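You operate a simulated robot arm through the tools that you are given. There is no shell and no other tool. Be economical: measure what you need, move in short steps, check, and stop when the job is done.

You run a simulated robot arm. Do the job below in one go: nothing can be reset, and whatever is moved stays where it is left.

TASK
Take the banded copper blanks marked "LOT 25" from the machine end of the tool bench and leave it on the round blank there. Take the purple capped peg and leave it on top of the dented steel cup. Fetch the twenty block and set it on top of the brown cloth carton. Put the 1.0 gold shim from the top of the crate stand on the grey plate there and the 1.5 gold shim on top of the green can. Open the bolts drawer, put the gold nut on the top of the crate stand away in the inside of the bolts drawer, then shut the drawer. Put the bent cup in the inside of the rinse tray. Put the green bracket on the top of the packing bench away on the steel bench top behind the trays. Take the brass ring and leave it on the top of the tool bench under the pegs. Take the silver tool set from the top of the packing bench and leave it on the orange flat box. Push the packing bench drawer shut. The order is free. Set down upright: twenty block, green bracket.

The check looks at the end state, three seconds after you hand in, the way a careful person would. Anything else that was tipped, shoved, dropped, spilled or broken makes it a failure. Flat cloth is picked up by pressing the open fingertips on it (5 to 10 N) and closing them slowly along it; thin cloth reads only 2 to 8 mm in the jaws.

THE ROBOT
A 5-joint arm with a two-finger parallel gripper on a trunk, on a base that drives. Base frame: it is fixed to the floor where the robot stands at the start and does not move with it; the origin is under the middle of the robot, x ahead of it, y to its left, z up. Readings come in m, degrees, newtons and seconds.
It reaches about 1.134 m from its shoulder. Its first joint turns from -149.0 to 149.0 degrees. Places, roughly: banded copper blanks [10.25, 0.25, 0.75]; bent cup (6x4x4 cm) [10.6, 0.7, 0.9]; bolts drawer [10.8, 1.9, 0.6]; brass ring (6x6x2 cm) [11.9, 4.8, 0.8]; cloth carton [6, -7.75, 0.75]; dented steel cup (5x5x4 cm) [10.4, 0.4, 0.9]; gold nut (4x3x2 cm) [5.7, -7.9, 0.6]; gold shim [6, -8, 0.5]; green bracket (7x4x6 cm) [11.5, 4.8, 0.9]; green can (9x9x10 cm) [6.2, -7.8, 0.6]; grey plate [6, -8.25, 0.5]; inside of the bolts drawer [10.9, 1.9, 0.6]; inside of the rinse tray [8.8, -2.4, 0.9]; orange flat box [9.5, 6, 0.75]; packing bench drawer [10.1, 5.4, 0.7]; purple capped peg (2x2x5 cm) [10.4, 0.7, 0.9]; round blank (8x8x1 cm) [10.4, 0.6, 0.8]; silver tool set [12, 4.75, 0.75]; steel bench top behind the trays [7.7, 3.4, 0.8]; top of the tool bench under the pegs [10.9, 1.8, 0.8]; twenty block [6.25, -8, 0.5]. Payload 1.57 kg.
The tool frame sits at the grasp point between the pads (the TCP): z along the fingers, y along the line on which they close. The tips reach 0.03 m beyond it. The gripper opens to 0.11 m. The fingers are 0.024 m wide and 0.012 m thick; the gripper's body (0.048 by 0.112 m) begins 0.078 m behind the TCP.
Orientation is that of the tool frame in the base frame, as a unit quaternion [w, x, y, z]. With the fingers straight down and closing along the base's y, the tool's x points along the base's -x, its y along +y and its z along -z.

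THE INTERFACE
- The arm moves only by the tool play_rows. Its argument "deltas" is a list of rows, each an object (a shift or turn left out is 0, a gripper value left out holds the last) with "hand": the opening, from 0 (shut) to 1 (fully open); "translation": the shift along the base's x, y, z in m, a list of three; "rot": the turn, a rotation vector about the base's x, y, z in degrees, a list of three. In form: [{"hand": hand, "translation": [x, y, z], "rot": [ax, ay, az]}, ...]. A call has 1 to 8 rows; each row is the pose to reach, as a shift and turn from the pose commanded when the call began. Each row takes 0.2 s and may step no farther than 0.05 m and 8.6 degrees from the row before; otherwise, or with a gripper value out of range, the whole call is refused. A pose out of reach is approached as far as the arm can. The call stops where the force on the tool passes 40 N (or 10 N more than at its start, if that is more) or the arm is blocked; 0.2 s more then pass. Each finger travels about 0.072 m/s and halts on what it meets, pressing with about 34 N; the grip force reading is that of the motor and also rises with nothing between the fingers. The clock runs only during rows and for 0.2 s after the last one: add rows that repeat a pose to give the fingers time. The reply holds the time, the measured pose of the TCP, the force on the tool along the base axes, the opening and the grip force, in the units named above and with some noise, with the torque about the TCP (base axes, N m) and any sound that the robot's microphone picked up.
- Cameras (640 x 400 px; columns grow to the right, rows downward): "scene" is now at [0.0456, 0.1871, 1.8828]; the picture's right is [-0.20, -0.98, 0.00], its down [-0.48, 0.10, -0.87] and it looks along [0.85, -0.17, -0.49] (base axes); focal length 249 px, centre (320, 200). "wrist" rides on the gripper at [0.07, 0.016, -0.141] in the tool frame; the picture's right is [-0.23, 0.97, 0.00], its down [-0.86, -0.20, -0.48] and it looks along [-0.47, -0.11, 0.88] (tool axes); focal length 222 px, centre (320, 200). There is no depth. A picture from a camera that has moved, and an enlarged one, comes with that camera's place and axes in the base frame and with its lens.
- grab_frame(camera): a new picture of that camera. No time passes.
- lift_body(by): slides the trunk up (or, below 0, down) by that many m; the arm and the scene camera ride with it, the base frame stays. It gives what a move gives, with no picture.
- drive_base(legs): drives the robot by 1 to 6 legs, each [ahead, turn to the left] in m and degrees, along the robot's own axes; the way and the turn of a leg run together, so that a leg with both is an arc; at most 1.5 m and 180 degrees a leg. The arm and the cameras ride along, it lands a little off, and it stops where it bumps. It gives what a move gives.
- turn_head(pan, tilt): turns the head with the scene camera to pan (to the left, within 155 degrees either way) and tilt (down, from -29 to 69), counted from straight ahead of the robot. It gives what a move gives.
- inspect(camera, box): a new picture of the part [left, top, right, bottom] of that camera's present view, enlarged. No time passes.
- close_job(): hands the job in; it is judged then, once.

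Go step by step. Nothing tells you exact positions but the pictures and the camera data: compare them with the known pose of the tool, close in by small moves and look again before you grip or let go. The budget is 556 turns and 354 pictures, counting those below and the enlarged ones. Unless the task says otherwise, let go and move clear before handing in, and close with one line.

The tools are called as a command line: name --argument value ..., lists and objects as JSON in quotes. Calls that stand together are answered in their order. play_rows: Moves the arm, as the interface text tells. Its arguments: {"type":"object","properties":{"deltas":{"type":"array","items":{"type":"object","properties":{"hand":{"type":"number"},"translation":{"type":"array","items":{"type":"number"}},"rot":{"type":"array","items":{"type":"number"}}}}}},"required":["deltas"]} The other tools are called the same way: lift_body (by) slides the trunk up or down; drive_base (legs) drives the base; turn_head (pan, tilt) turns the head that bears the scene camera; grab_frame (camera) takes a picture; inspect (camera, box) takes an enlarged picture of a part of a camera's view; close_job () hands the job in.

At the start:

```text
t: 0.0
tool_pos: [0.6705, -0.0879, 1.143]
tool_rot: [0.0, 0.0, 1.0, 0.0]
ft_force: [-0.3, 0.7, -0.6]
moment: [-0.01, -0.02, 0.01]
gripper_width: 0.1099
grip_force: 0.0
trunk travel left (down, up): [-0.876, 0.094]
robot x, y, heading: [0.0032, 0.0392, 0.1]
head pan, tilt: [-11.5, 29.7]
```

scene: 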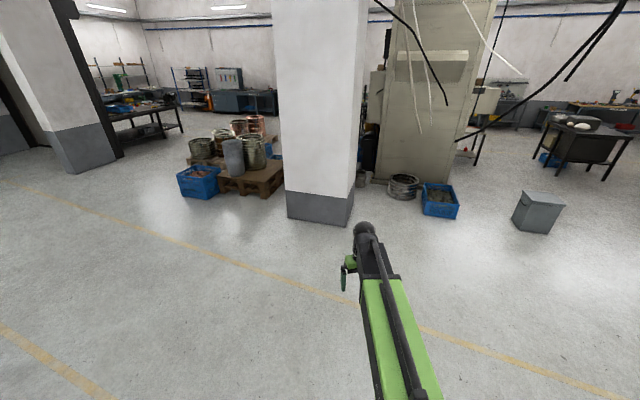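
wrist: 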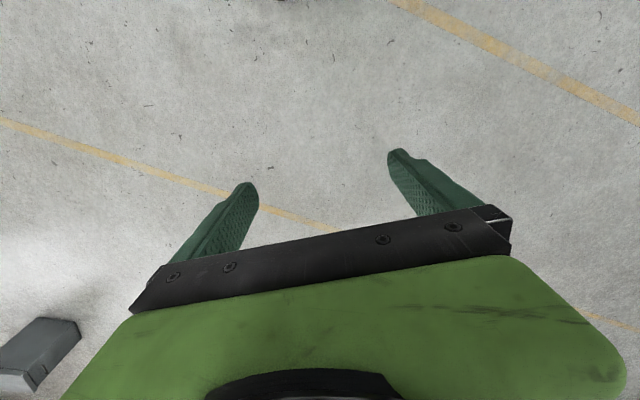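

I'm at the start in a large workshop, with a pillar ahead and benches further off. I'll look around with the head before driving.

turn_head --pan 25 --tilt 15

grab_frame --camera "scene"

turn_head --pan -50 --tilt 15

grab_frame --camera "scene"

```text
t: 1.0
tool_pos: [0.6704, -0.0873, 1.1427]
tool_rot: [0.0, 0.0, 1.0, -0.001]
ft_force: [-0.2, 0.5, -0.8]
moment: [0.0, 0.0, 0.02]
gripper_width: 0.1099
grip_force: 0.1
trunk travel left (down, up): [-0.876, 0.094]
robot x, y, heading: [-0.0001, 0.0392, 0.1]
head pan, tilt: [25.0, 15.0]
```

```text
351 pictures are left
camera scene: at [0.0415, 0.2442, 1.9065], right [0.42, -0.91, 0.0], down [-0.23, -0.11, -0.97], along [0.88, 0.41, -0.26], focal length 249 px, centre (320, 200)
```

scene: 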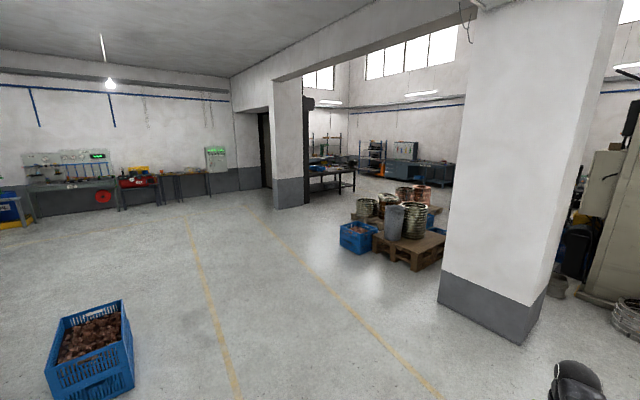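

```text
t: 2.5
tool_pos: [0.6717, -0.0883, 1.1423]
tool_rot: [0.0, -0.001, 1.0, 0.0]
ft_force: [-0.3, -0.6, -0.3]
moment: [0.0, -0.02, -0.01]
gripper_width: 0.1101
grip_force: 0.1
trunk travel left (down, up): [-0.876, 0.094]
robot x, y, heading: [0.0027, 0.0367, 0.1]
head pan, tilt: [-50.0, 15.0]
```

```text
350 pictures are left
camera scene: at [0.017, 0.1337, 1.9065], right [-0.76, -0.64, 0.0], down [-0.17, 0.2, -0.97], along [0.62, -0.74, -0.26], focal length 249 px, centre (320, 200)
```

scene: 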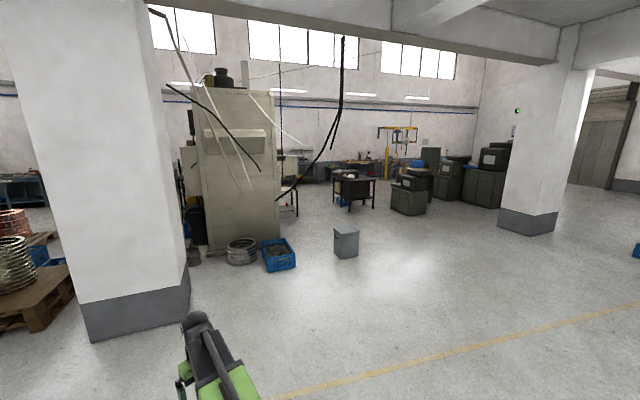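

The aisle between the drum pallet and the second pillar leads to the tool bench at x≈10. I'll drive to about (3, 2.4) first and look again.

drive_base --legs '[[0, 38.5], [1.5, 0], [1.5, 0], [0.8, 0], [0, -38.5]]'

turn_head --pan 0 --tilt 20

grab_frame --camera "scene"

```text
t: 24.5
tool_pos: [3.6275, 2.344, 1.1435]
tool_rot: [0.001, -0.013, 1.0, 0.001]
ft_force: [-0.9, 0.4, 0.0]
moment: [-0.04, -0.02, -0.05]
gripper_width: 0.11
grip_force: 0.1
trunk travel left (down, up): [-0.876, 0.094]
robot x, y, heading: [2.9565, 2.4371, 1.8]
head pan, tilt: [-50.0, 15.0]
```

```text
t: 25.7
tool_pos: [3.6285, 2.3444, 1.1429]
tool_rot: [0.0, -0.013, 1.0, 0.001]
ft_force: [0.1, 0.1, -1.4]
moment: [0.0, 0.02, 0.04]
gripper_width: 0.1099
grip_force: 0.1
trunk travel left (down, up): [-0.876, 0.094]
robot x, y, heading: [2.9573, 2.4316, 1.7]
head pan, tilt: [0.0, 20.0]
```

```text
349 pictures are left
camera scene: at [3.0006, 2.6042, 1.8984], right [0.03, -1.0, 0.0], down [-0.34, -0.01, -0.94], along [0.94, 0.03, -0.34], focal length 249 px, centre (320, 200)
```

scene: 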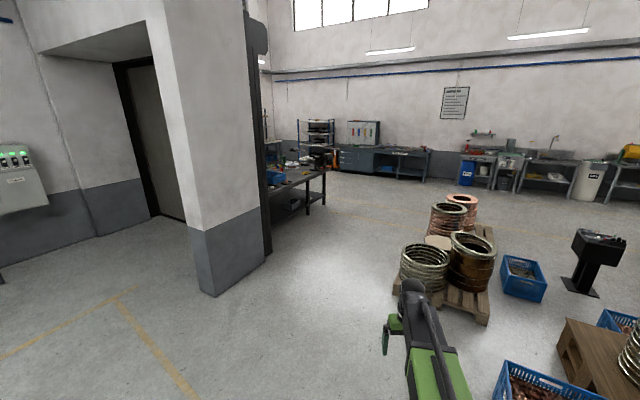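

The gap between pallet (y<1.9) and pillar (y>3.4) is centred on y≈2.6. I'll go through it toward the tool bench.

drive_base --legs '[[1.5, 1.5], [1.5, 0], [0, -30], [1.5, 0], [1.5, 0]]'

turn_head --pan 10 --tilt 25

grab_frame --camera "scene"

```text
t: 55.6
tool_pos: [9.292, 1.0962, 1.1411]
tool_rot: [0.0, 0.197, 0.98, 0.0]
ft_force: [-0.4, -0.6, 0.4]
moment: [-0.01, 0.01, 0.01]
gripper_width: 0.11
grip_force: 0.1
trunk travel left (down, up): [-0.876, 0.094]
robot x, y, heading: [8.7142, 1.4541, -22.2]
head pan, tilt: [0.0, 20.0]
```

```text
t: 56.4
tool_pos: [9.2921, 1.0965, 1.143]
tool_rot: [0.0, 0.198, 0.98, 0.0]
ft_force: [-0.8, -0.5, -0.2]
moment: [0.01, 0.0, 0.0]
gripper_width: 0.1098
grip_force: 0.0
trunk travel left (down, up): [-0.876, 0.094]
robot x, y, heading: [8.7174, 1.4573, -22.4]
head pan, tilt: [10.0, 25.0]
```

```text
348 pictures are left
camera scene: at [8.8292, 1.6073, 1.8903], right [-0.21, -0.98, 0.0], down [-0.41, 0.09, -0.91], along [0.89, -0.19, -0.42], focal length 249 px, centre (320, 200)
```

scene: 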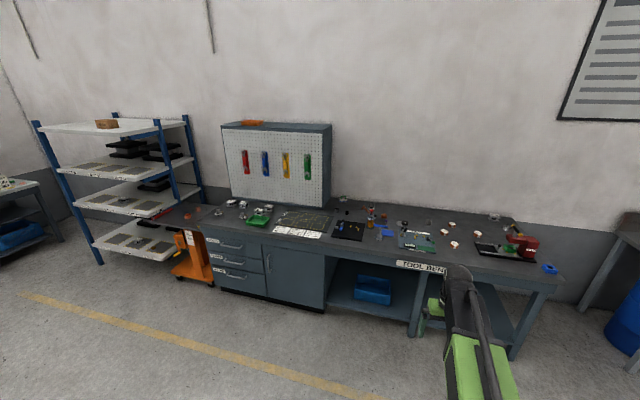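

I see the tool bench with its drawers at left and small parts along the top. I'll zoom in on each part.

inspect --camera "scene" --box '[180, 180, 340, 280]'

inspect --camera "scene" --box '[320, 190, 480, 290]'

inspect --camera "scene" --box '[420, 190, 580, 290]'

```text
4.00 times, centred on (260, 230) of scene
camera zoom: at [8.8292, 1.6073, 1.8903], right [-0.21, -0.98, 0.0], down [-0.41, 0.09, -0.91], along [0.89, -0.19, -0.42], focal length 994 px, centre (560, 80)
```

zoom: 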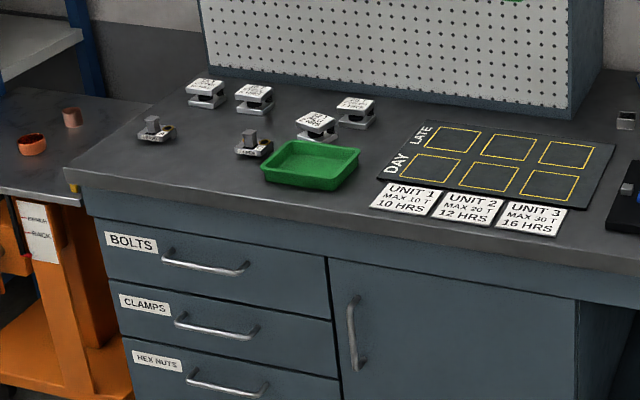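

```text
4.00 times, centred on (400, 240) of scene
camera zoom: at [8.8292, 1.6073, 1.8903], right [-0.21, -0.98, 0.0], down [-0.41, 0.09, -0.91], along [0.89, -0.19, -0.42], focal length 994 px, centre (0, 40)
```

zoom: 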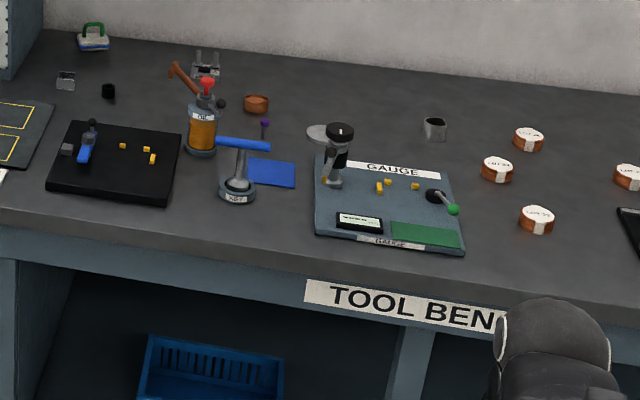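

```text
4.00 times, centred on (500, 240) of scene
camera zoom: at [8.8292, 1.6073, 1.8903], right [-0.21, -0.98, 0.0], down [-0.41, 0.09, -0.91], along [0.89, -0.19, -0.42], focal length 994 px, centre (-400, 40)
```

zoom: 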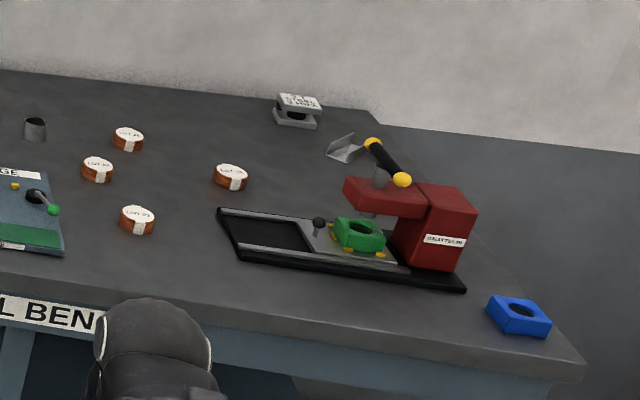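

I've located the items: bent cup (copper) ≈(10.64,0.63), purple peg ≈(10.5,0.67), round blank ≈(10.5,0.53), steel cup ≈(10.46,0.30), and four LOT blanks around (10.2,0.2). The bench is turned about 28°, so I'll move up squarely to it.

drive_base --legs '[[0, -9.8], [1.05, 0], [0, 3.9]]'

turn_head --pan -5 --tilt 50

grab_frame --camera "scene"

grab_frame --camera "wrist"

```text
t: 62.9
tool_pos: [10.1358, 0.4812, 1.1433]
tool_rot: [-0.001, 0.248, 0.969, 0.001]
ft_force: [-0.4, 0.2, 0.5]
moment: [0.01, 0.01, 0.03]
gripper_width: 0.1102
grip_force: 0.0
trunk travel left (down, up): [-0.876, 0.094]
robot x, y, heading: [9.6041, 0.8998, -29.1]
head pan, tilt: [10.0, 25.0]
```

```text
t: 63.8
tool_pos: [10.1357, 0.4811, 1.1426]
tool_rot: [0.0, 0.247, 0.969, 0.0]
ft_force: [1.2, 0.1, 0.2]
moment: [-0.03, -0.02, -0.01]
gripper_width: 0.1099
grip_force: 0.0
trunk travel left (down, up): [-0.876, 0.094]
robot x, y, heading: [9.6008, 0.8949, -28.8]
head pan, tilt: [-5.0, 50.0]
```

```text
344 pictures are left
camera scene: at [9.7077, 1.0242, 1.8528], right [-0.56, -0.83, 0.0], down [-0.64, 0.42, -0.64], along [0.54, -0.36, -0.77], focal length 249 px, centre (320, 200)
```

scene: 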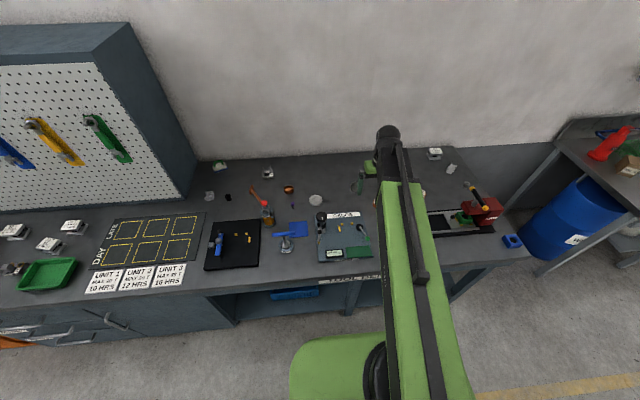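

```text
343 pictures are left
camera wrist: at [10.084, 0.5298, 1.2845], right [0.67, 0.75, 0.0], down [0.66, -0.58, 0.48], along [0.36, -0.32, -0.88], focal length 222 px, centre (320, 200)
```

wrist: 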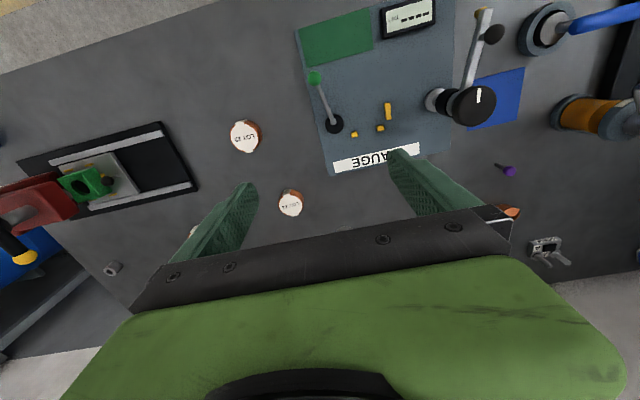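

The wrist camera sees several LOT blanks; I'll enlarge to read them.

inspect --camera "wrist" --box '[180, 100, 340, 200]'

inspect --camera "scene" --box '[180, 150, 400, 288]'

```text
4.00 times, centred on (260, 150) of wrist
camera zoom: at [10.084, 0.5298, 1.2845], right [0.67, 0.75, 0.0], down [0.66, -0.58, 0.48], along [0.36, -0.32, -0.88], focal length 888 px, centre (560, 400)
```

zoom: 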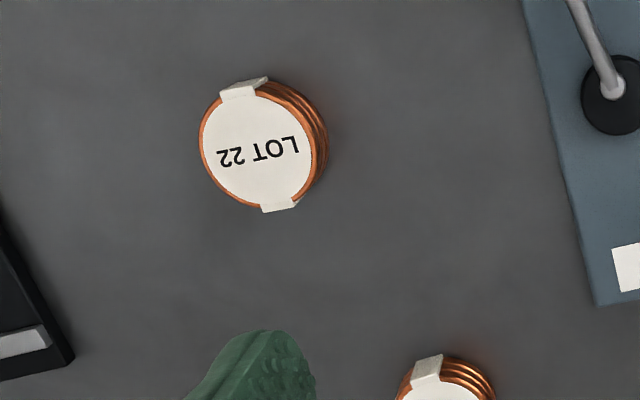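

```text
2.90 times, centred on (290, 219) of scene
camera zoom: at [9.7077, 1.0242, 1.8528], right [-0.56, -0.83, 0.0], down [-0.64, 0.42, -0.64], along [0.54, -0.36, -0.77], focal length 720 px, centre (407, 145)
```

zoom: 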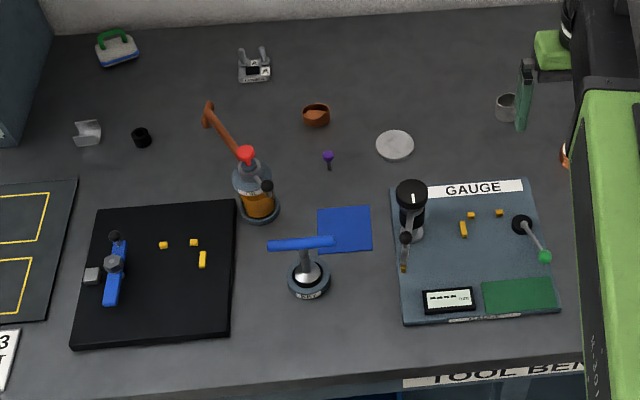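

The near one is LOT 22. I'll read the next and move the arm to the right to see the other two.

inspect --camera "wrist" --box '[260, 180, 324, 220]'

play_rows --deltas '[{"translation": [-0.02, -0.045, 0]}, {"translation": [-0.04, -0.09, 0]}, {"translation": [-0.06, -0.13, 0]}, {"translation": [-0.06, -0.17, 0]}, {"translation": [-0.06, -0.21, 0]}]'

grab_frame --camera "wrist"

```text
10.00 times, centred on (292, 200) of wrist
camera zoom: at [10.084, 0.5298, 1.2845], right [0.67, 0.75, 0.0], down [0.66, -0.58, 0.48], along [0.36, -0.32, -0.88], focal length 2221 px, centre (600, 200)
```

zoom: 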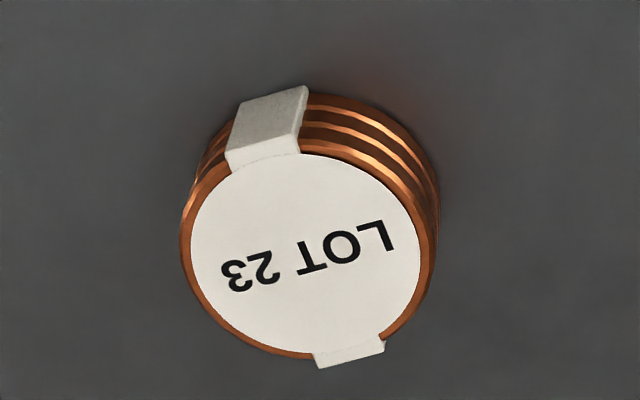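

```text
t: 65.0
tool_pos: [10.0772, 0.2702, 1.1427]
tool_rot: [0.001, 0.247, 0.969, 0.0]
ft_force: [0.1, -0.2, 0.1]
moment: [0.01, -0.02, 0.02]
gripper_width: 0.11
grip_force: 0.0
trunk travel left (down, up): [-0.876, 0.094]
robot x, y, heading: [9.5981, 0.8954, -28.7]
head pan, tilt: [-5.0, 50.0]
```

```text
339 pictures are left
camera wrist: at [10.0253, 0.3185, 1.2843], right [0.66, 0.75, 0.0], down [0.66, -0.58, 0.48], along [0.36, -0.32, -0.88], focal length 222 px, centre (320, 200)
```

wrist: 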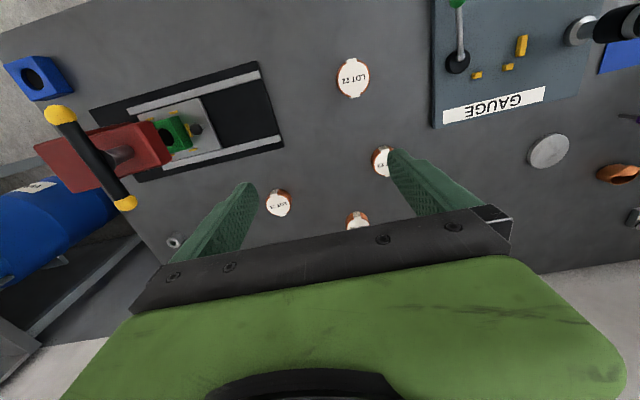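

inspect --camera "wrist" --box '[250, 180, 378, 260]'

inspect --camera "scene" --box '[340, 140, 500, 240]'

```text
5.00 times, centred on (314, 220) of wrist
camera zoom: at [10.0253, 0.3185, 1.2843], right [0.66, 0.75, 0.0], down [0.66, -0.58, 0.48], along [0.36, -0.32, -0.88], focal length 1111 px, centre (350, 100)
```

zoom: 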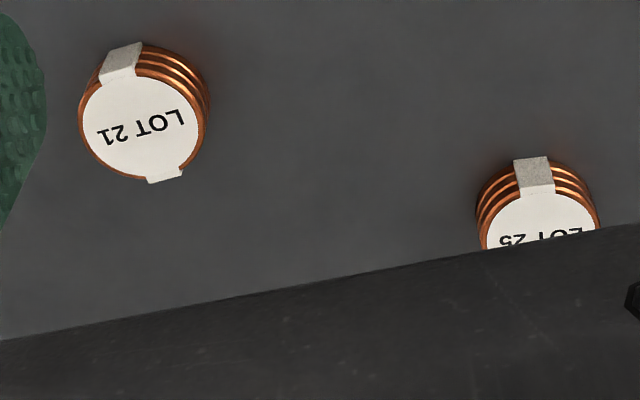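

```text
4.00 times, centred on (420, 190) of scene
camera zoom: at [9.7074, 1.0234, 1.8528], right [-0.56, -0.83, 0.0], down [-0.64, 0.43, -0.64], along [0.53, -0.36, -0.77], focal length 994 px, centre (-80, 240)
```

zoom: 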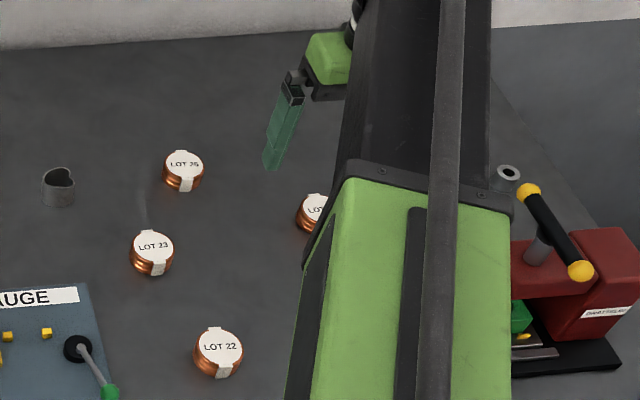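

LOT 25 is the far blank at ≈(10.32, 0.17). That is about 1.0 m from the base, so I'll move a bit closer.

drive_base --legs '[[0, -20], [0.25, 0], [0, 20]]'

grab_frame --camera "scene"

```text
t: 67.7
tool_pos: [9.9568, 0.0163, 1.1446]
tool_rot: [0.001, 0.404, 0.915, 0.0]
ft_force: [-0.5, 0.8, -0.2]
moment: [-0.01, -0.08, 0.02]
gripper_width: 0.1099
grip_force: 0.1
trunk travel left (down, up): [-0.876, 0.094]
robot x, y, heading: [9.7093, 0.7598, -45.3]
head pan, tilt: [-5.0, 50.0]
stopped in leg 2: the robot was blocked; the commanded pose is now the measured one
```

```text
336 pictures are left
camera scene: at [9.846, 0.8523, 1.853], right [-0.77, -0.64, 0.0], down [-0.49, 0.59, -0.64], along [0.41, -0.5, -0.76], focal length 249 px, centre (320, 200)
```

scene: 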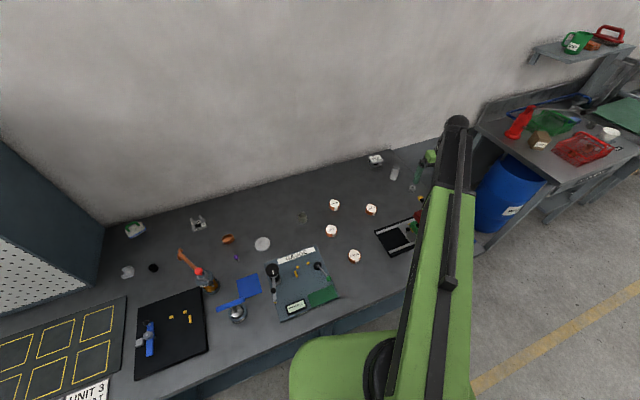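

The base touched the bench front; I'll back off slightly and square up.

drive_base --legs '[[-0.04, 0], [0, 10]]'

play_rows --deltas '[{"translation": [0.04, 0.02, 0]}, {"translation": [0.08, 0.05, 0]}, {"translation": [0.12, 0.07, 0]}, {"translation": [0.16, 0.09, 0]}, {"translation": [0.2, 0.11, 0]}]'

```text
t: 69.2
tool_pos: [10.0593, 0.0998, 1.1422]
tool_rot: [0.001, 0.319, 0.948, 0.001]
ft_force: [-1.1, -1.2, -0.5]
moment: [0.06, -0.09, 0.03]
gripper_width: 0.1102
grip_force: 0.1
trunk travel left (down, up): [-0.876, 0.094]
robot x, y, heading: [9.6853, 0.7935, -35.3]
head pan, tilt: [-5.0, 50.0]
```

```text
t: 70.5
tool_pos: [10.2628, 0.2087, 1.142]
tool_rot: [0.001, 0.319, 0.948, 0.0]
ft_force: [0.3, 0.1, -1.0]
moment: [0.02, 0.03, -0.01]
gripper_width: 0.11
grip_force: 0.1
trunk travel left (down, up): [-0.876, 0.094]
robot x, y, heading: [9.6838, 0.7957, -35.3]
head pan, tilt: [-5.0, 50.0]
```

play_rows --deltas '[{"translation": [0.03, -0.02, 0]}, {"translation": [0.055, -0.04, 0]}, {"translation": [0.055, -0.04, -0.05]}, {"translation": [0.055, -0.04, -0.1]}, {"translation": [0.055, -0.04, -0.15]}]'

grab_frame --camera "wrist"

grab_frame --camera "scene"

```text
t: 71.7
tool_pos: [10.3174, 0.1705, 1.1434]
tool_rot: [0.001, 0.32, 0.947, -0.001]
ft_force: [0.1, 0.3, -1.1]
moment: [-0.01, -0.02, -0.01]
gripper_width: 0.11
grip_force: 0.0
out of reach, approached as far as the arm can: row 3, 4, 5
trunk travel left (down, up): [-0.876, 0.094]
robot x, y, heading: [9.6842, 0.7909, -35.5]
head pan, tilt: [-5.0, 50.0]
```

```text
335 pictures are left
camera wrist: at [10.273, 0.2247, 1.2845], right [0.77, 0.64, 0.0], down [0.56, -0.68, 0.48], along [0.31, -0.37, -0.88], focal length 222 px, centre (320, 200)
```

wrist: 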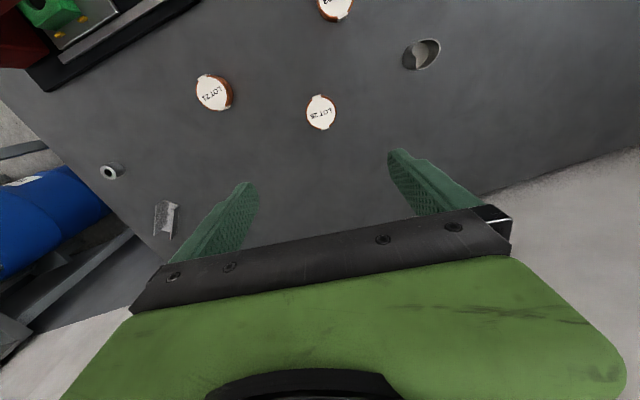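

```text
334 pictures are left
camera scene: at [9.8062, 0.9044, 1.8527], right [-0.65, -0.76, 0.0], down [-0.58, 0.5, -0.64], along [0.49, -0.42, -0.77], focal length 249 px, centre (320, 200)
```

scene: 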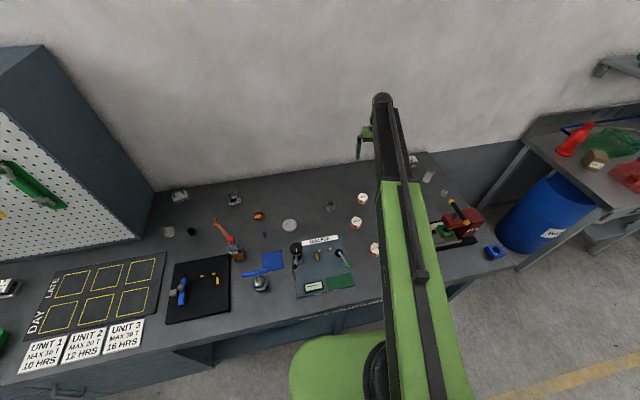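

LOT 25 is right under the gripper, but the arm is at its reach downward. I'll lower the trunk instead.

lift_body --by -0.22

grab_frame --camera "wrist"

```text
t: 74.0
tool_pos: [10.3172, 0.1693, 0.9219]
tool_rot: [0.0, 0.32, 0.947, 0.0]
ft_force: [0.2, 0.5, 0.3]
moment: [0.02, 0.01, 0.01]
gripper_width: 0.11
grip_force: 0.0
trunk travel left (down, up): [-0.656, 0.314]
robot x, y, heading: [9.6849, 0.7933, -35.3]
head pan, tilt: [-5.0, 50.0]
```

```text
333 pictures are left
camera wrist: at [10.273, 0.2247, 1.0645], right [0.77, 0.64, 0.0], down [0.56, -0.68, 0.48], along [0.31, -0.37, -0.88], focal length 222 px, centre (320, 200)
```

wrist: 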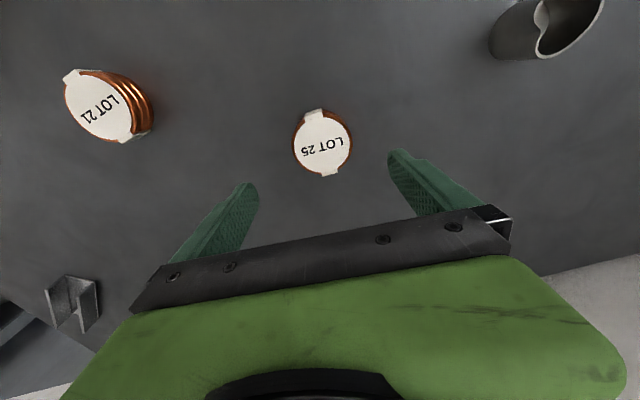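

play_rows --deltas '[{"translation": [-0.006, 0.013, 0]}, {"translation": [-0.006, 0.013, -0.02]}]'

lift_body --by -0.05

grab_frame --camera "wrist"

```text
t: 74.6
tool_pos: [10.3099, 0.1827, 0.9233]
tool_rot: [0.0, 0.32, 0.948, 0.0]
ft_force: [0.3, -0.6, -0.1]
moment: [0.01, 0.03, -0.01]
gripper_width: 0.11
grip_force: 0.1
out of reach, approached as far as the arm can: row 2
trunk travel left (down, up): [-0.656, 0.314]
robot x, y, heading: [9.6862, 0.7936, -35.4]
head pan, tilt: [-5.0, 50.0]
```

```text
t: 75.5
tool_pos: [10.3109, 0.184, 0.8736]
tool_rot: [0.0, 0.32, 0.947, -0.001]
ft_force: [0.2, 1.1, 0.2]
moment: [-0.02, 0.01, -0.01]
gripper_width: 0.11
grip_force: 0.1
trunk travel left (down, up): [-0.606, 0.364]
robot x, y, heading: [9.6881, 0.7937, -35.2]
head pan, tilt: [-5.0, 50.0]
```

```text
332 pictures are left
camera wrist: at [10.267, 0.238, 1.0145], right [0.77, 0.64, 0.0], down [0.56, -0.68, 0.48], along [0.31, -0.37, -0.88], focal length 222 px, centre (320, 200)
```

wrist: 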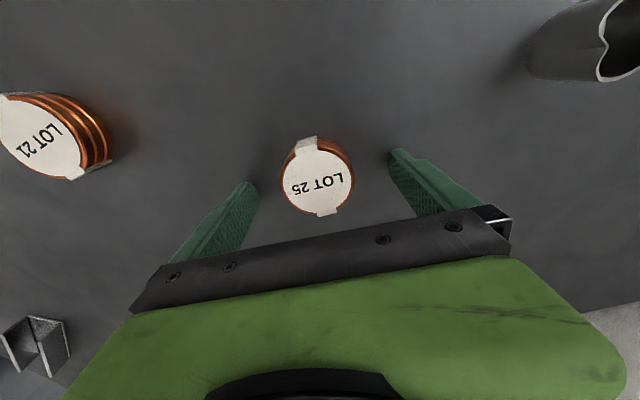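

lift_body --by -0.03

grab_frame --camera "wrist"

```text
t: 75.8
tool_pos: [10.3107, 0.1832, 0.8692]
tool_rot: [0.0, 0.319, 0.948, 0.0]
ft_force: [-4.0, 4.0, 10.2]
moment: [0.33, 0.15, 0.04]
gripper_width: 0.1097
grip_force: 0.1
trunk travel left (down, up): [-0.602, 0.368]
robot x, y, heading: [9.6906, 0.7926, -35.3]
head pan, tilt: [-5.0, 50.0]
stopped: the force on the tool passed its limit at 177 N (the readings are from after the stop); the commanded pose is now the measured one
```

```text
331 pictures are left
camera wrist: at [10.2661, 0.2384, 1.0118], right [0.77, 0.64, 0.0], down [0.56, -0.68, 0.48], along [0.31, -0.37, -0.88], focal length 222 px, centre (320, 200)
```

wrist: 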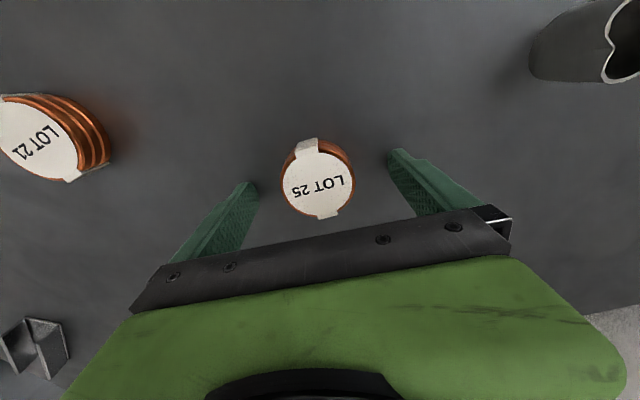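

The tips touch the bench at TCP z≈0.869, so the bench top is ≈0.84. I'll lift slightly and close on the blank.

play_rows --deltas '[{"translation": [-0.001, 0.001, 0.004], "hand": 1}, {"translation": [-0.001, 0.001, 0.004], "hand": 0.3}, {"translation": [-0.001, 0.001, 0.004], "hand": 0.3}, {"translation": [-0.001, 0.001, 0.004], "hand": 0.3}, {"translation": [-0.001, 0.001, 0.004], "hand": 0.3}]'

grab_frame --camera "wrist"

```text
t: 77.0
tool_pos: [10.3115, 0.183, 0.8703]
tool_rot: [0.002, 0.32, 0.948, -0.001]
ft_force: [3.1, 0.7, 19.3]
moment: [0.34, -0.06, -0.04]
gripper_width: 0.055
grip_force: 33.6
out of reach, approached as far as the arm can: row 1, 2, 3, 4, 5
trunk travel left (down, up): [-0.602, 0.368]
robot x, y, heading: [9.686, 0.7909, -35.5]
head pan, tilt: [-5.0, 50.0]
```

```text
330 pictures are left
camera wrist: at [10.2659, 0.2399, 1.0116], right [0.77, 0.64, 0.0], down [0.56, -0.68, 0.48], along [0.31, -0.37, -0.88], focal length 222 px, centre (320, 200)
```

wrist: 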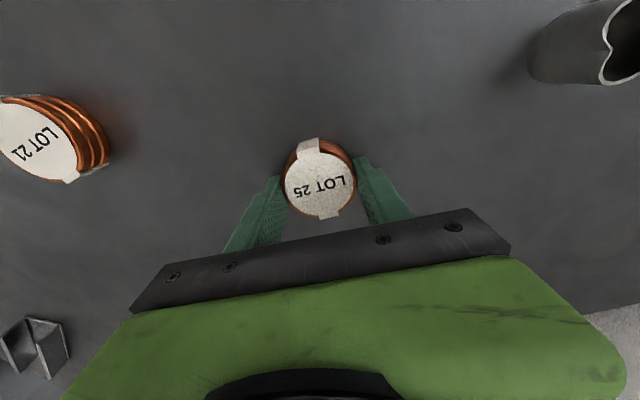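

Grip reads 0.055 m with 34 N. I'll lift with the trunk and move over the round blank at ≈(10.42, 0.57).

lift_body --by 0.18

play_rows --deltas '[{"translation": [0.012, 0.04, 0]}, {"translation": [0.024, 0.08, 0]}, {"translation": [0.036, 0.12, 0]}, {"translation": [0.048, 0.16, 0]}, {"translation": [0.06, 0.2, 0]}, {"translation": [0.072, 0.24, 0]}, {"translation": [0.084, 0.28, 0]}]'

grab_frame --camera "wrist"

grab_frame --camera "scene"

```text
t: 79.0
tool_pos: [10.311, 0.1843, 1.0483]
tool_rot: [0.0, 0.319, 0.948, -0.001]
ft_force: [0.7, 0.2, -0.8]
moment: [-0.01, 0.0, 0.01]
gripper_width: 0.0546
grip_force: 33.8
trunk travel left (down, up): [-0.782, 0.188]
robot x, y, heading: [9.6857, 0.7902, -35.4]
head pan, tilt: [-5.0, 50.0]
```

```text
t: 80.7
tool_pos: [10.3944, 0.4646, 1.0485]
tool_rot: [0.002, 0.32, 0.948, 0.0]
ft_force: [0.2, 0.8, -1.4]
moment: [0.01, 0.02, -0.04]
gripper_width: 0.0548
grip_force: 34.2
trunk travel left (down, up): [-0.782, 0.188]
robot x, y, heading: [9.6875, 0.7929, -35.6]
head pan, tilt: [-5.0, 50.0]
```

```text
329 pictures are left
camera wrist: at [10.3498, 0.5193, 1.1903], right [0.77, 0.64, 0.0], down [0.56, -0.68, 0.48], along [0.31, -0.37, -0.88], focal length 222 px, centre (320, 200)
```

wrist: 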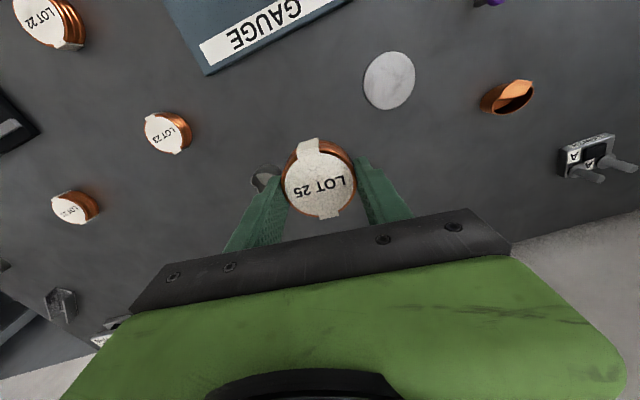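

```text
328 pictures are left
camera scene: at [9.8066, 0.9049, 1.7587], right [-0.65, -0.76, 0.0], down [-0.58, 0.5, -0.64], along [0.49, -0.42, -0.77], focal length 249 px, centre (320, 200)
```

scene: 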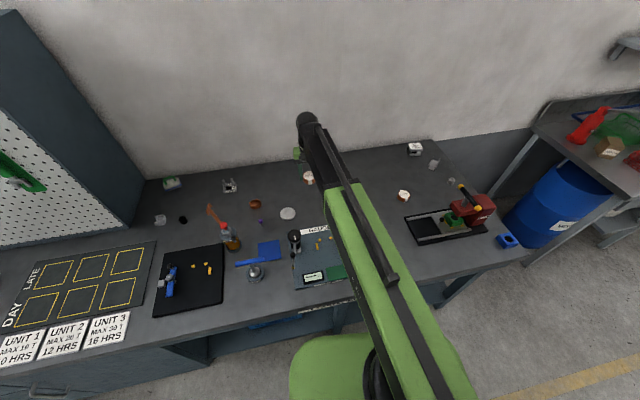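

The round blank is at ≈(10.421, 0.576). I'll move above it and lower.

play_rows --deltas '[{"translation": [0.012, 0.036, 0]}, {"translation": [0.024, 0.072, 0]}, {"translation": [0.035, 0.105, 0]}, {"translation": [0.035, 0.105, -0.04]}, {"translation": [0.035, 0.105, -0.08]}]'

grab_frame --camera "wrist"

inspect --camera "scene" --box '[200, 180, 360, 280]'

```text
t: 81.8
tool_pos: [10.4287, 0.5681, 1.0496]
tool_rot: [0.0, 0.32, 0.947, 0.001]
ft_force: [-0.1, -0.1, -1.1]
moment: [0.03, -0.01, 0.06]
gripper_width: 0.0548
grip_force: 33.8
out of reach, approached as far as the arm can: row 4, 5
trunk travel left (down, up): [-0.782, 0.188]
robot x, y, heading: [9.6862, 0.7901, -35.5]
head pan, tilt: [-5.0, 50.0]
```

```text
327 pictures are left
camera wrist: at [10.385, 0.6247, 1.1903], right [0.77, 0.64, 0.0], down [0.56, -0.68, 0.48], along [0.31, -0.37, -0.88], focal length 222 px, centre (320, 200)
```

wrist: 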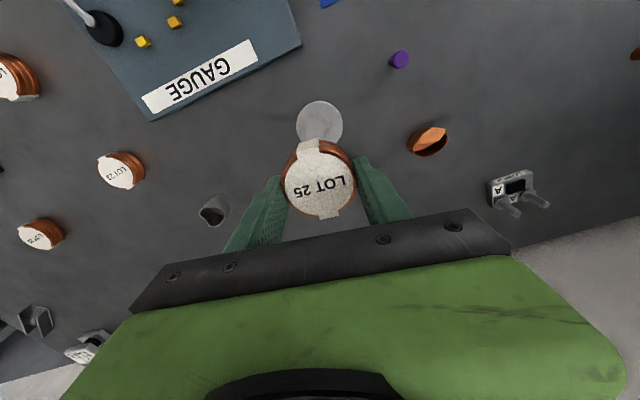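

```text
4.00 times, centred on (280, 230) of scene
camera zoom: at [9.8064, 0.9042, 1.7588], right [-0.65, -0.76, 0.0], down [-0.58, 0.5, -0.64], along [0.49, -0.42, -0.77], focal length 994 px, centre (480, 80)
```

zoom: 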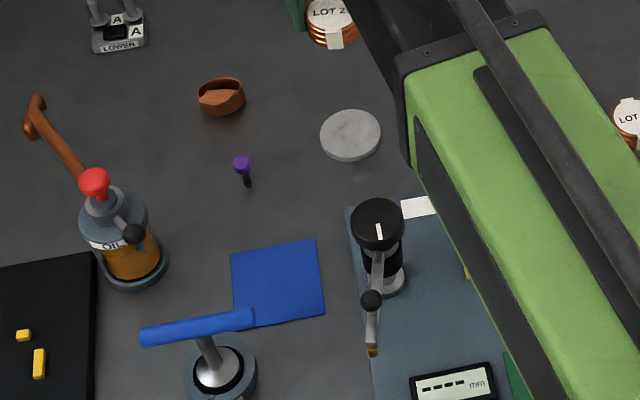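

lift_body --by -0.12

grab_frame --camera "wrist"

```text
t: 83.3
tool_pos: [10.4289, 0.5689, 0.9292]
tool_rot: [0.001, 0.319, 0.948, -0.001]
ft_force: [0.0, 0.7, -1.7]
moment: [0.0, -0.03, -0.03]
gripper_width: 0.055
grip_force: 34.0
trunk travel left (down, up): [-0.662, 0.308]
robot x, y, heading: [9.6848, 0.7937, -35.6]
head pan, tilt: [-5.0, 50.0]
```

```text
325 pictures are left
camera wrist: at [10.3849, 0.6246, 1.0703], right [0.77, 0.64, 0.0], down [0.56, -0.68, 0.48], along [0.31, -0.37, -0.88], focal length 222 px, centre (320, 200)
```

wrist: 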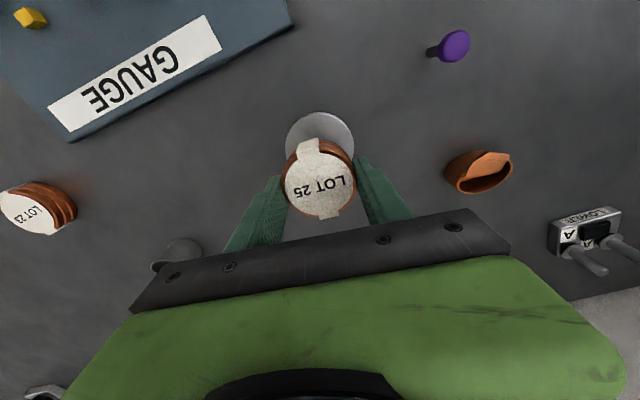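

lift_body --by -0.044

grab_frame --camera "wrist"

```text
t: 84.2
tool_pos: [10.4304, 0.5687, 0.8849]
tool_rot: [0.002, 0.32, 0.948, 0.0]
ft_force: [-0.3, -0.7, -1.9]
moment: [0.01, 0.02, 0.0]
gripper_width: 0.0548
grip_force: 34.0
trunk travel left (down, up): [-0.618, 0.352]
robot x, y, heading: [9.6851, 0.7912, -35.6]
head pan, tilt: [-5.0, 50.0]
```

```text
324 pictures are left
camera wrist: at [10.3849, 0.6246, 1.0263], right [0.77, 0.64, 0.0], down [0.56, -0.68, 0.48], along [0.31, -0.37, -0.88], focal length 222 px, centre (320, 200)
```

wrist: 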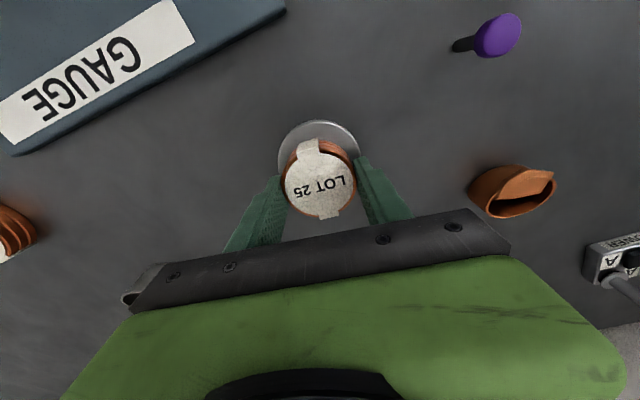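

Alignment looks good (within ~4 mm). I'll release slowly.

play_rows --deltas '[{"hand": 0.55}, {"hand": 0.7}, {"hand": 0.9}, {"hand": 0.9}]'

lift_body --by 0.1

grab_frame --camera "wrist"

```text
t: 85.2
tool_pos: [10.4278, 0.5685, 0.8847]
tool_rot: [0.001, 0.32, 0.947, -0.001]
ft_force: [-0.1, 0.5, -0.1]
moment: [-0.02, 0.02, 0.02]
gripper_width: 0.0991
grip_force: 0.1
trunk travel left (down, up): [-0.618, 0.352]
robot x, y, heading: [9.6881, 0.7915, -35.1]
head pan, tilt: [-5.0, 50.0]
```

```text
t: 86.5
tool_pos: [10.4299, 0.5692, 0.985]
tool_rot: [0.002, 0.32, 0.947, -0.001]
ft_force: [-0.5, 0.4, 0.1]
moment: [0.01, -0.01, 0.0]
gripper_width: 0.099
grip_force: 0.1
trunk travel left (down, up): [-0.718, 0.252]
robot x, y, heading: [9.6873, 0.7914, -35.4]
head pan, tilt: [-5.0, 50.0]
```

```text
323 pictures are left
camera wrist: at [10.3849, 0.6247, 1.1263], right [0.77, 0.64, 0.0], down [0.56, -0.68, 0.48], along [0.31, -0.37, -0.88], focal length 222 px, centre (320, 200)
```

wrist: 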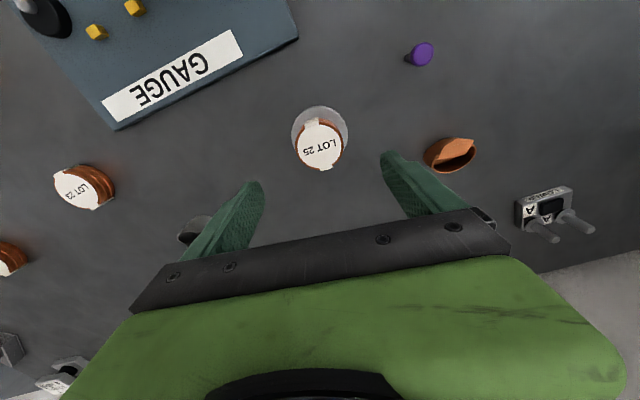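

LOT 25 sits on the round blank. Now I'll look closely at the dented steel cup to see what "on top" would be.

play_rows --deltas '[{"translation": [0.01, -0.045, 0]}, {"translation": [0.02, -0.09, 0]}, {"translation": [0.02, -0.135, 0]}, {"translation": [0.02, -0.18, 0]}, {"translation": [0.02, -0.22, 0]}]'

grab_frame --camera "wrist"

```text
t: 87.8
tool_pos: [10.4489, 0.3466, 0.9845]
tool_rot: [0.001, 0.32, 0.947, 0.0]
ft_force: [-0.8, -0.1, 0.4]
moment: [0.02, -0.02, 0.02]
gripper_width: 0.0992
grip_force: 0.1
trunk travel left (down, up): [-0.718, 0.252]
robot x, y, heading: [9.6864, 0.7884, -35.6]
head pan, tilt: [-5.0, 50.0]
```

```text
322 pictures are left
camera wrist: at [10.4047, 0.4026, 1.1262], right [0.77, 0.64, 0.0], down [0.56, -0.68, 0.48], along [0.31, -0.37, -0.88], focal length 222 px, centre (320, 200)
```

wrist: 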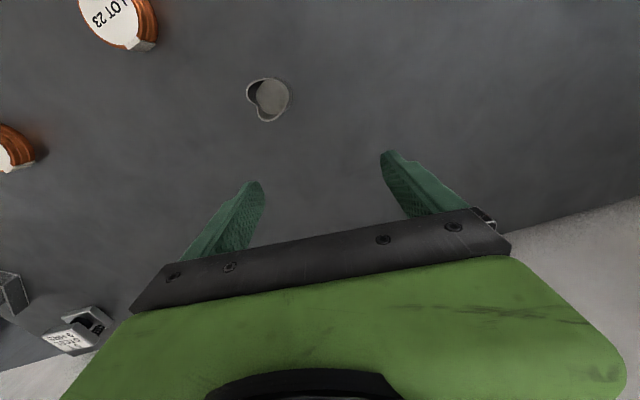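

inspect --camera "wrist" --box '[228, 65, 308, 135]'

inspect --camera "scene" --box '[220, 160, 380, 260]'

```text
5.71 times, centred on (268, 100) of wrist
camera zoom: at [10.4047, 0.4026, 1.1262], right [0.77, 0.64, 0.0], down [0.56, -0.68, 0.48], along [0.31, -0.37, -0.88], focal length 1269 px, centre (617, 771)
```

zoom: 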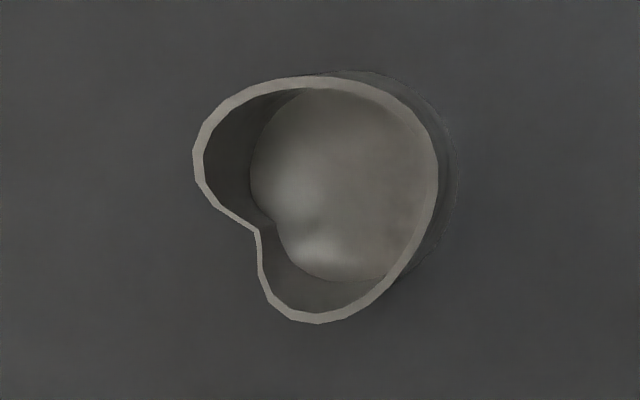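

```text
4.00 times, centred on (300, 210) of scene
camera zoom: at [9.8064, 0.904, 1.6948], right [-0.65, -0.76, 0.0], down [-0.58, 0.5, -0.64], along [0.49, -0.42, -0.77], focal length 994 px, centre (400, 160)
```

zoom: 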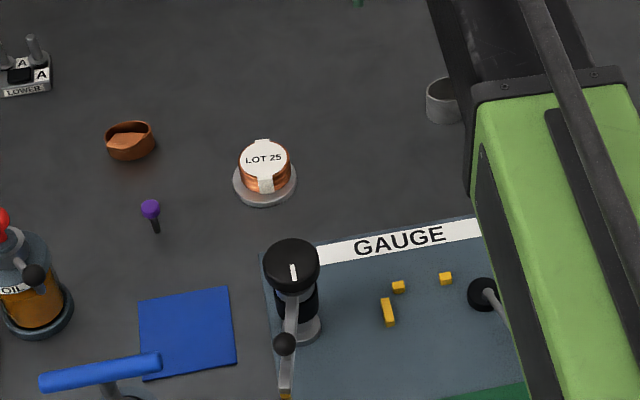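

The cup is open with a thin rim. The peg (5 cm) will go upright into/on the cup centre at ≈(10.376,0.354). First I'll go over the peg at ≈(10.441,0.697).

play_rows --deltas '[{"translation": [0, 0.05, 0]}, {"translation": [0, 0.1, 0]}, {"translation": [-0.001, 0.15, 0]}, {"translation": [-0.002, 0.2, 0]}, {"translation": [-0.004, 0.25, 0]}, {"translation": [-0.006, 0.3, 0]}, {"translation": [-0.008, 0.35, 0], "hand": 0.6}, {"translation": [-0.008, 0.35, 0], "hand": 0.6}]'

grab_frame --camera "wrist"

```text
t: 89.5
tool_pos: [10.4392, 0.6975, 0.9836]
tool_rot: [0.001, 0.319, 0.948, 0.0]
ft_force: [-0.5, -0.1, 0.1]
moment: [-0.01, -0.01, -0.01]
gripper_width: 0.0659
grip_force: 0.1
trunk travel left (down, up): [-0.718, 0.252]
robot x, y, heading: [9.6857, 0.7912, -35.5]
head pan, tilt: [-5.0, 50.0]
```

```text
319 pictures are left
camera wrist: at [10.3961, 0.7531, 1.1263], right [0.77, 0.64, 0.0], down [0.56, -0.68, 0.48], along [0.31, -0.37, -0.88], focal length 222 px, centre (320, 200)
```

wrist: 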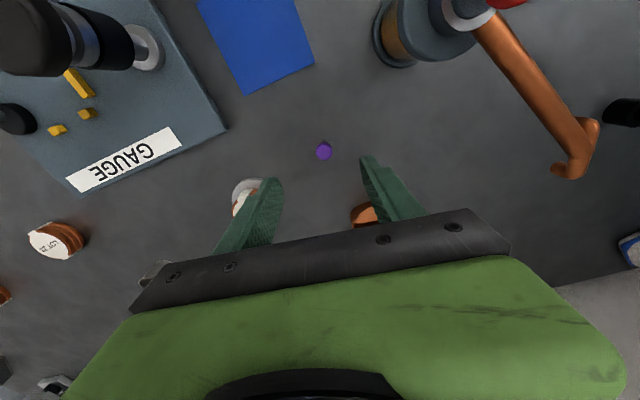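

play_rows --deltas '[{"translation": [0.002, 0.004, 0], "hand": 0.5}, {"translation": [0.002, 0.004, 0], "hand": 0.5}]'

lift_body --by -0.06

grab_frame --camera "wrist"

```text
t: 90.2
tool_pos: [10.4418, 0.7029, 0.9841]
tool_rot: [0.002, 0.32, 0.947, -0.001]
ft_force: [-0.3, 0.3, 0.0]
moment: [0.0, -0.03, 0.03]
gripper_width: 0.0549
grip_force: 0.1
trunk travel left (down, up): [-0.718, 0.252]
robot x, y, heading: [9.6847, 0.792, -35.2]
head pan, tilt: [-5.0, 50.0]
```

```text
t: 91.2
tool_pos: [10.4428, 0.7002, 0.9241]
tool_rot: [0.002, 0.319, 0.948, 0.0]
ft_force: [-0.1, 0.2, 0.7]
moment: [0.01, -0.01, 0.01]
gripper_width: 0.0548
grip_force: 0.0
trunk travel left (down, up): [-0.658, 0.312]
robot x, y, heading: [9.6847, 0.7956, -35.5]
head pan, tilt: [-5.0, 50.0]
```

```text
318 pictures are left
camera wrist: at [10.398, 0.7571, 1.0664], right [0.77, 0.64, 0.0], down [0.56, -0.68, 0.48], along [0.31, -0.37, -0.88], focal length 222 px, centre (320, 200)
```

wrist: 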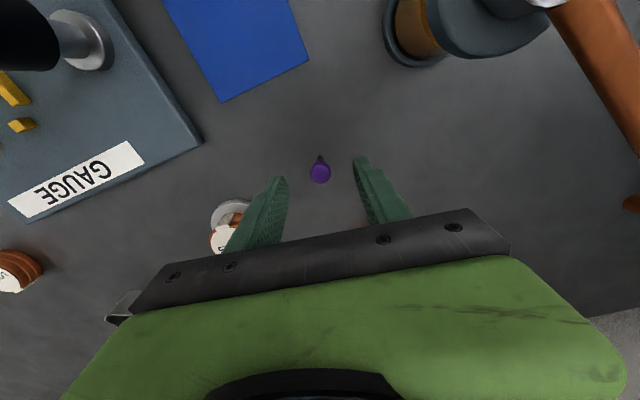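

lift_body --by -0.02

play_rows --deltas '[{"hand": 0.4}, {"hand": 0.3}, {"hand": 0.2}, {"hand": 0.1}, {"hand": 0.1}, {"hand": 0.1}]'

grab_frame --camera "wrist"

```text
t: 91.8
tool_pos: [10.4426, 0.7016, 0.9054]
tool_rot: [0.001, 0.32, 0.947, 0.0]
ft_force: [-0.1, -0.9, 0.1]
moment: [0.02, -0.02, -0.03]
gripper_width: 0.055
grip_force: 0.1
trunk travel left (down, up): [-0.638, 0.332]
robot x, y, heading: [9.6874, 0.7912, -35.4]
head pan, tilt: [-5.0, 50.0]
```

```text
t: 93.2
tool_pos: [10.4434, 0.7009, 0.905]
tool_rot: [0.002, 0.32, 0.948, -0.001]
ft_force: [-1.1, 0.4, -0.2]
moment: [-0.01, 0.05, 0.03]
gripper_width: 0.0169
grip_force: 31.8
trunk travel left (down, up): [-0.638, 0.332]
robot x, y, heading: [9.6878, 0.7899, -35.6]
head pan, tilt: [-5.0, 50.0]
```

```text
317 pictures are left
camera wrist: at [10.398, 0.7572, 1.0464], right [0.77, 0.64, 0.0], down [0.56, -0.68, 0.48], along [0.31, -0.37, -0.88], focal length 222 px, centre (320, 200)
```

wrist: 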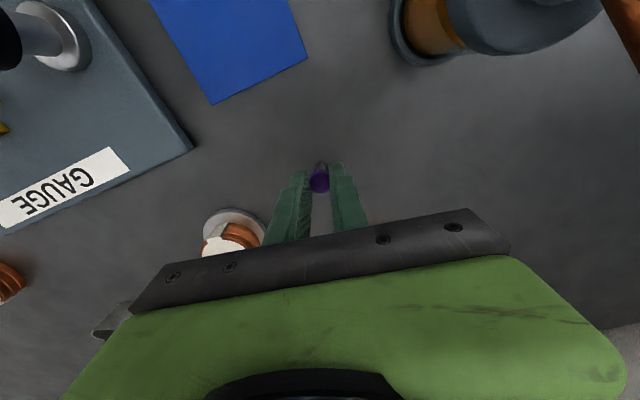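

Gripped at 17 mm. Lifting and moving over the cup.

lift_body --by 0.09

play_rows --deltas '[{"translation": [0.0, -0.045, 0]}, {"translation": [0.0, -0.09, 0]}, {"translation": [0.0, -0.135, 0]}, {"translation": [0, -0.18, 0]}, {"translation": [-0.01, -0.225, 0]}, {"translation": [-0.03, -0.265, 0]}, {"translation": [-0.05, -0.305, 0]}, {"translation": [-0.067, -0.345, 0]}]'

grab_frame --camera "wrist"

```text
t: 94.5
tool_pos: [10.4425, 0.7022, 0.9941]
tool_rot: [0.002, 0.32, 0.947, -0.001]
ft_force: [-0.1, 0.4, -0.6]
moment: [0.0, 0.01, -0.02]
gripper_width: 0.0171
grip_force: 32.3
trunk travel left (down, up): [-0.728, 0.242]
robot x, y, heading: [9.6866, 0.7928, -35.7]
head pan, tilt: [-5.0, 50.0]
```

```text
t: 96.3
tool_pos: [10.3748, 0.3538, 0.9948]
tool_rot: [0.001, 0.319, 0.948, 0.0]
ft_force: [0.1, 0.0, 0.3]
moment: [-0.01, 0.0, -0.02]
gripper_width: 0.017
grip_force: 32.0
trunk travel left (down, up): [-0.728, 0.242]
robot x, y, heading: [9.6892, 0.7911, -35.6]
head pan, tilt: [-5.0, 50.0]
```

```text
316 pictures are left
camera wrist: at [10.3305, 0.4094, 1.1363], right [0.77, 0.64, 0.0], down [0.56, -0.68, 0.48], along [0.31, -0.37, -0.88], focal length 222 px, centre (320, 200)
```

wrist: 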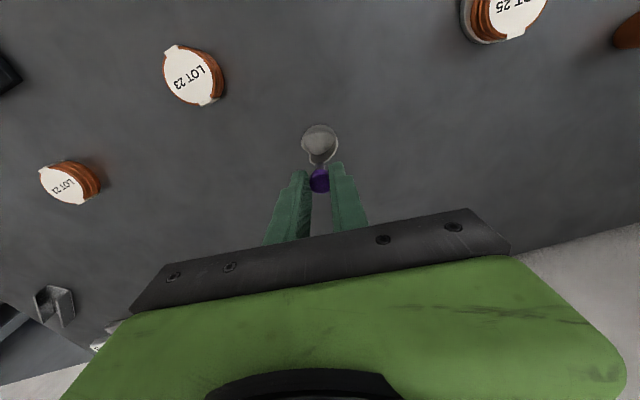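

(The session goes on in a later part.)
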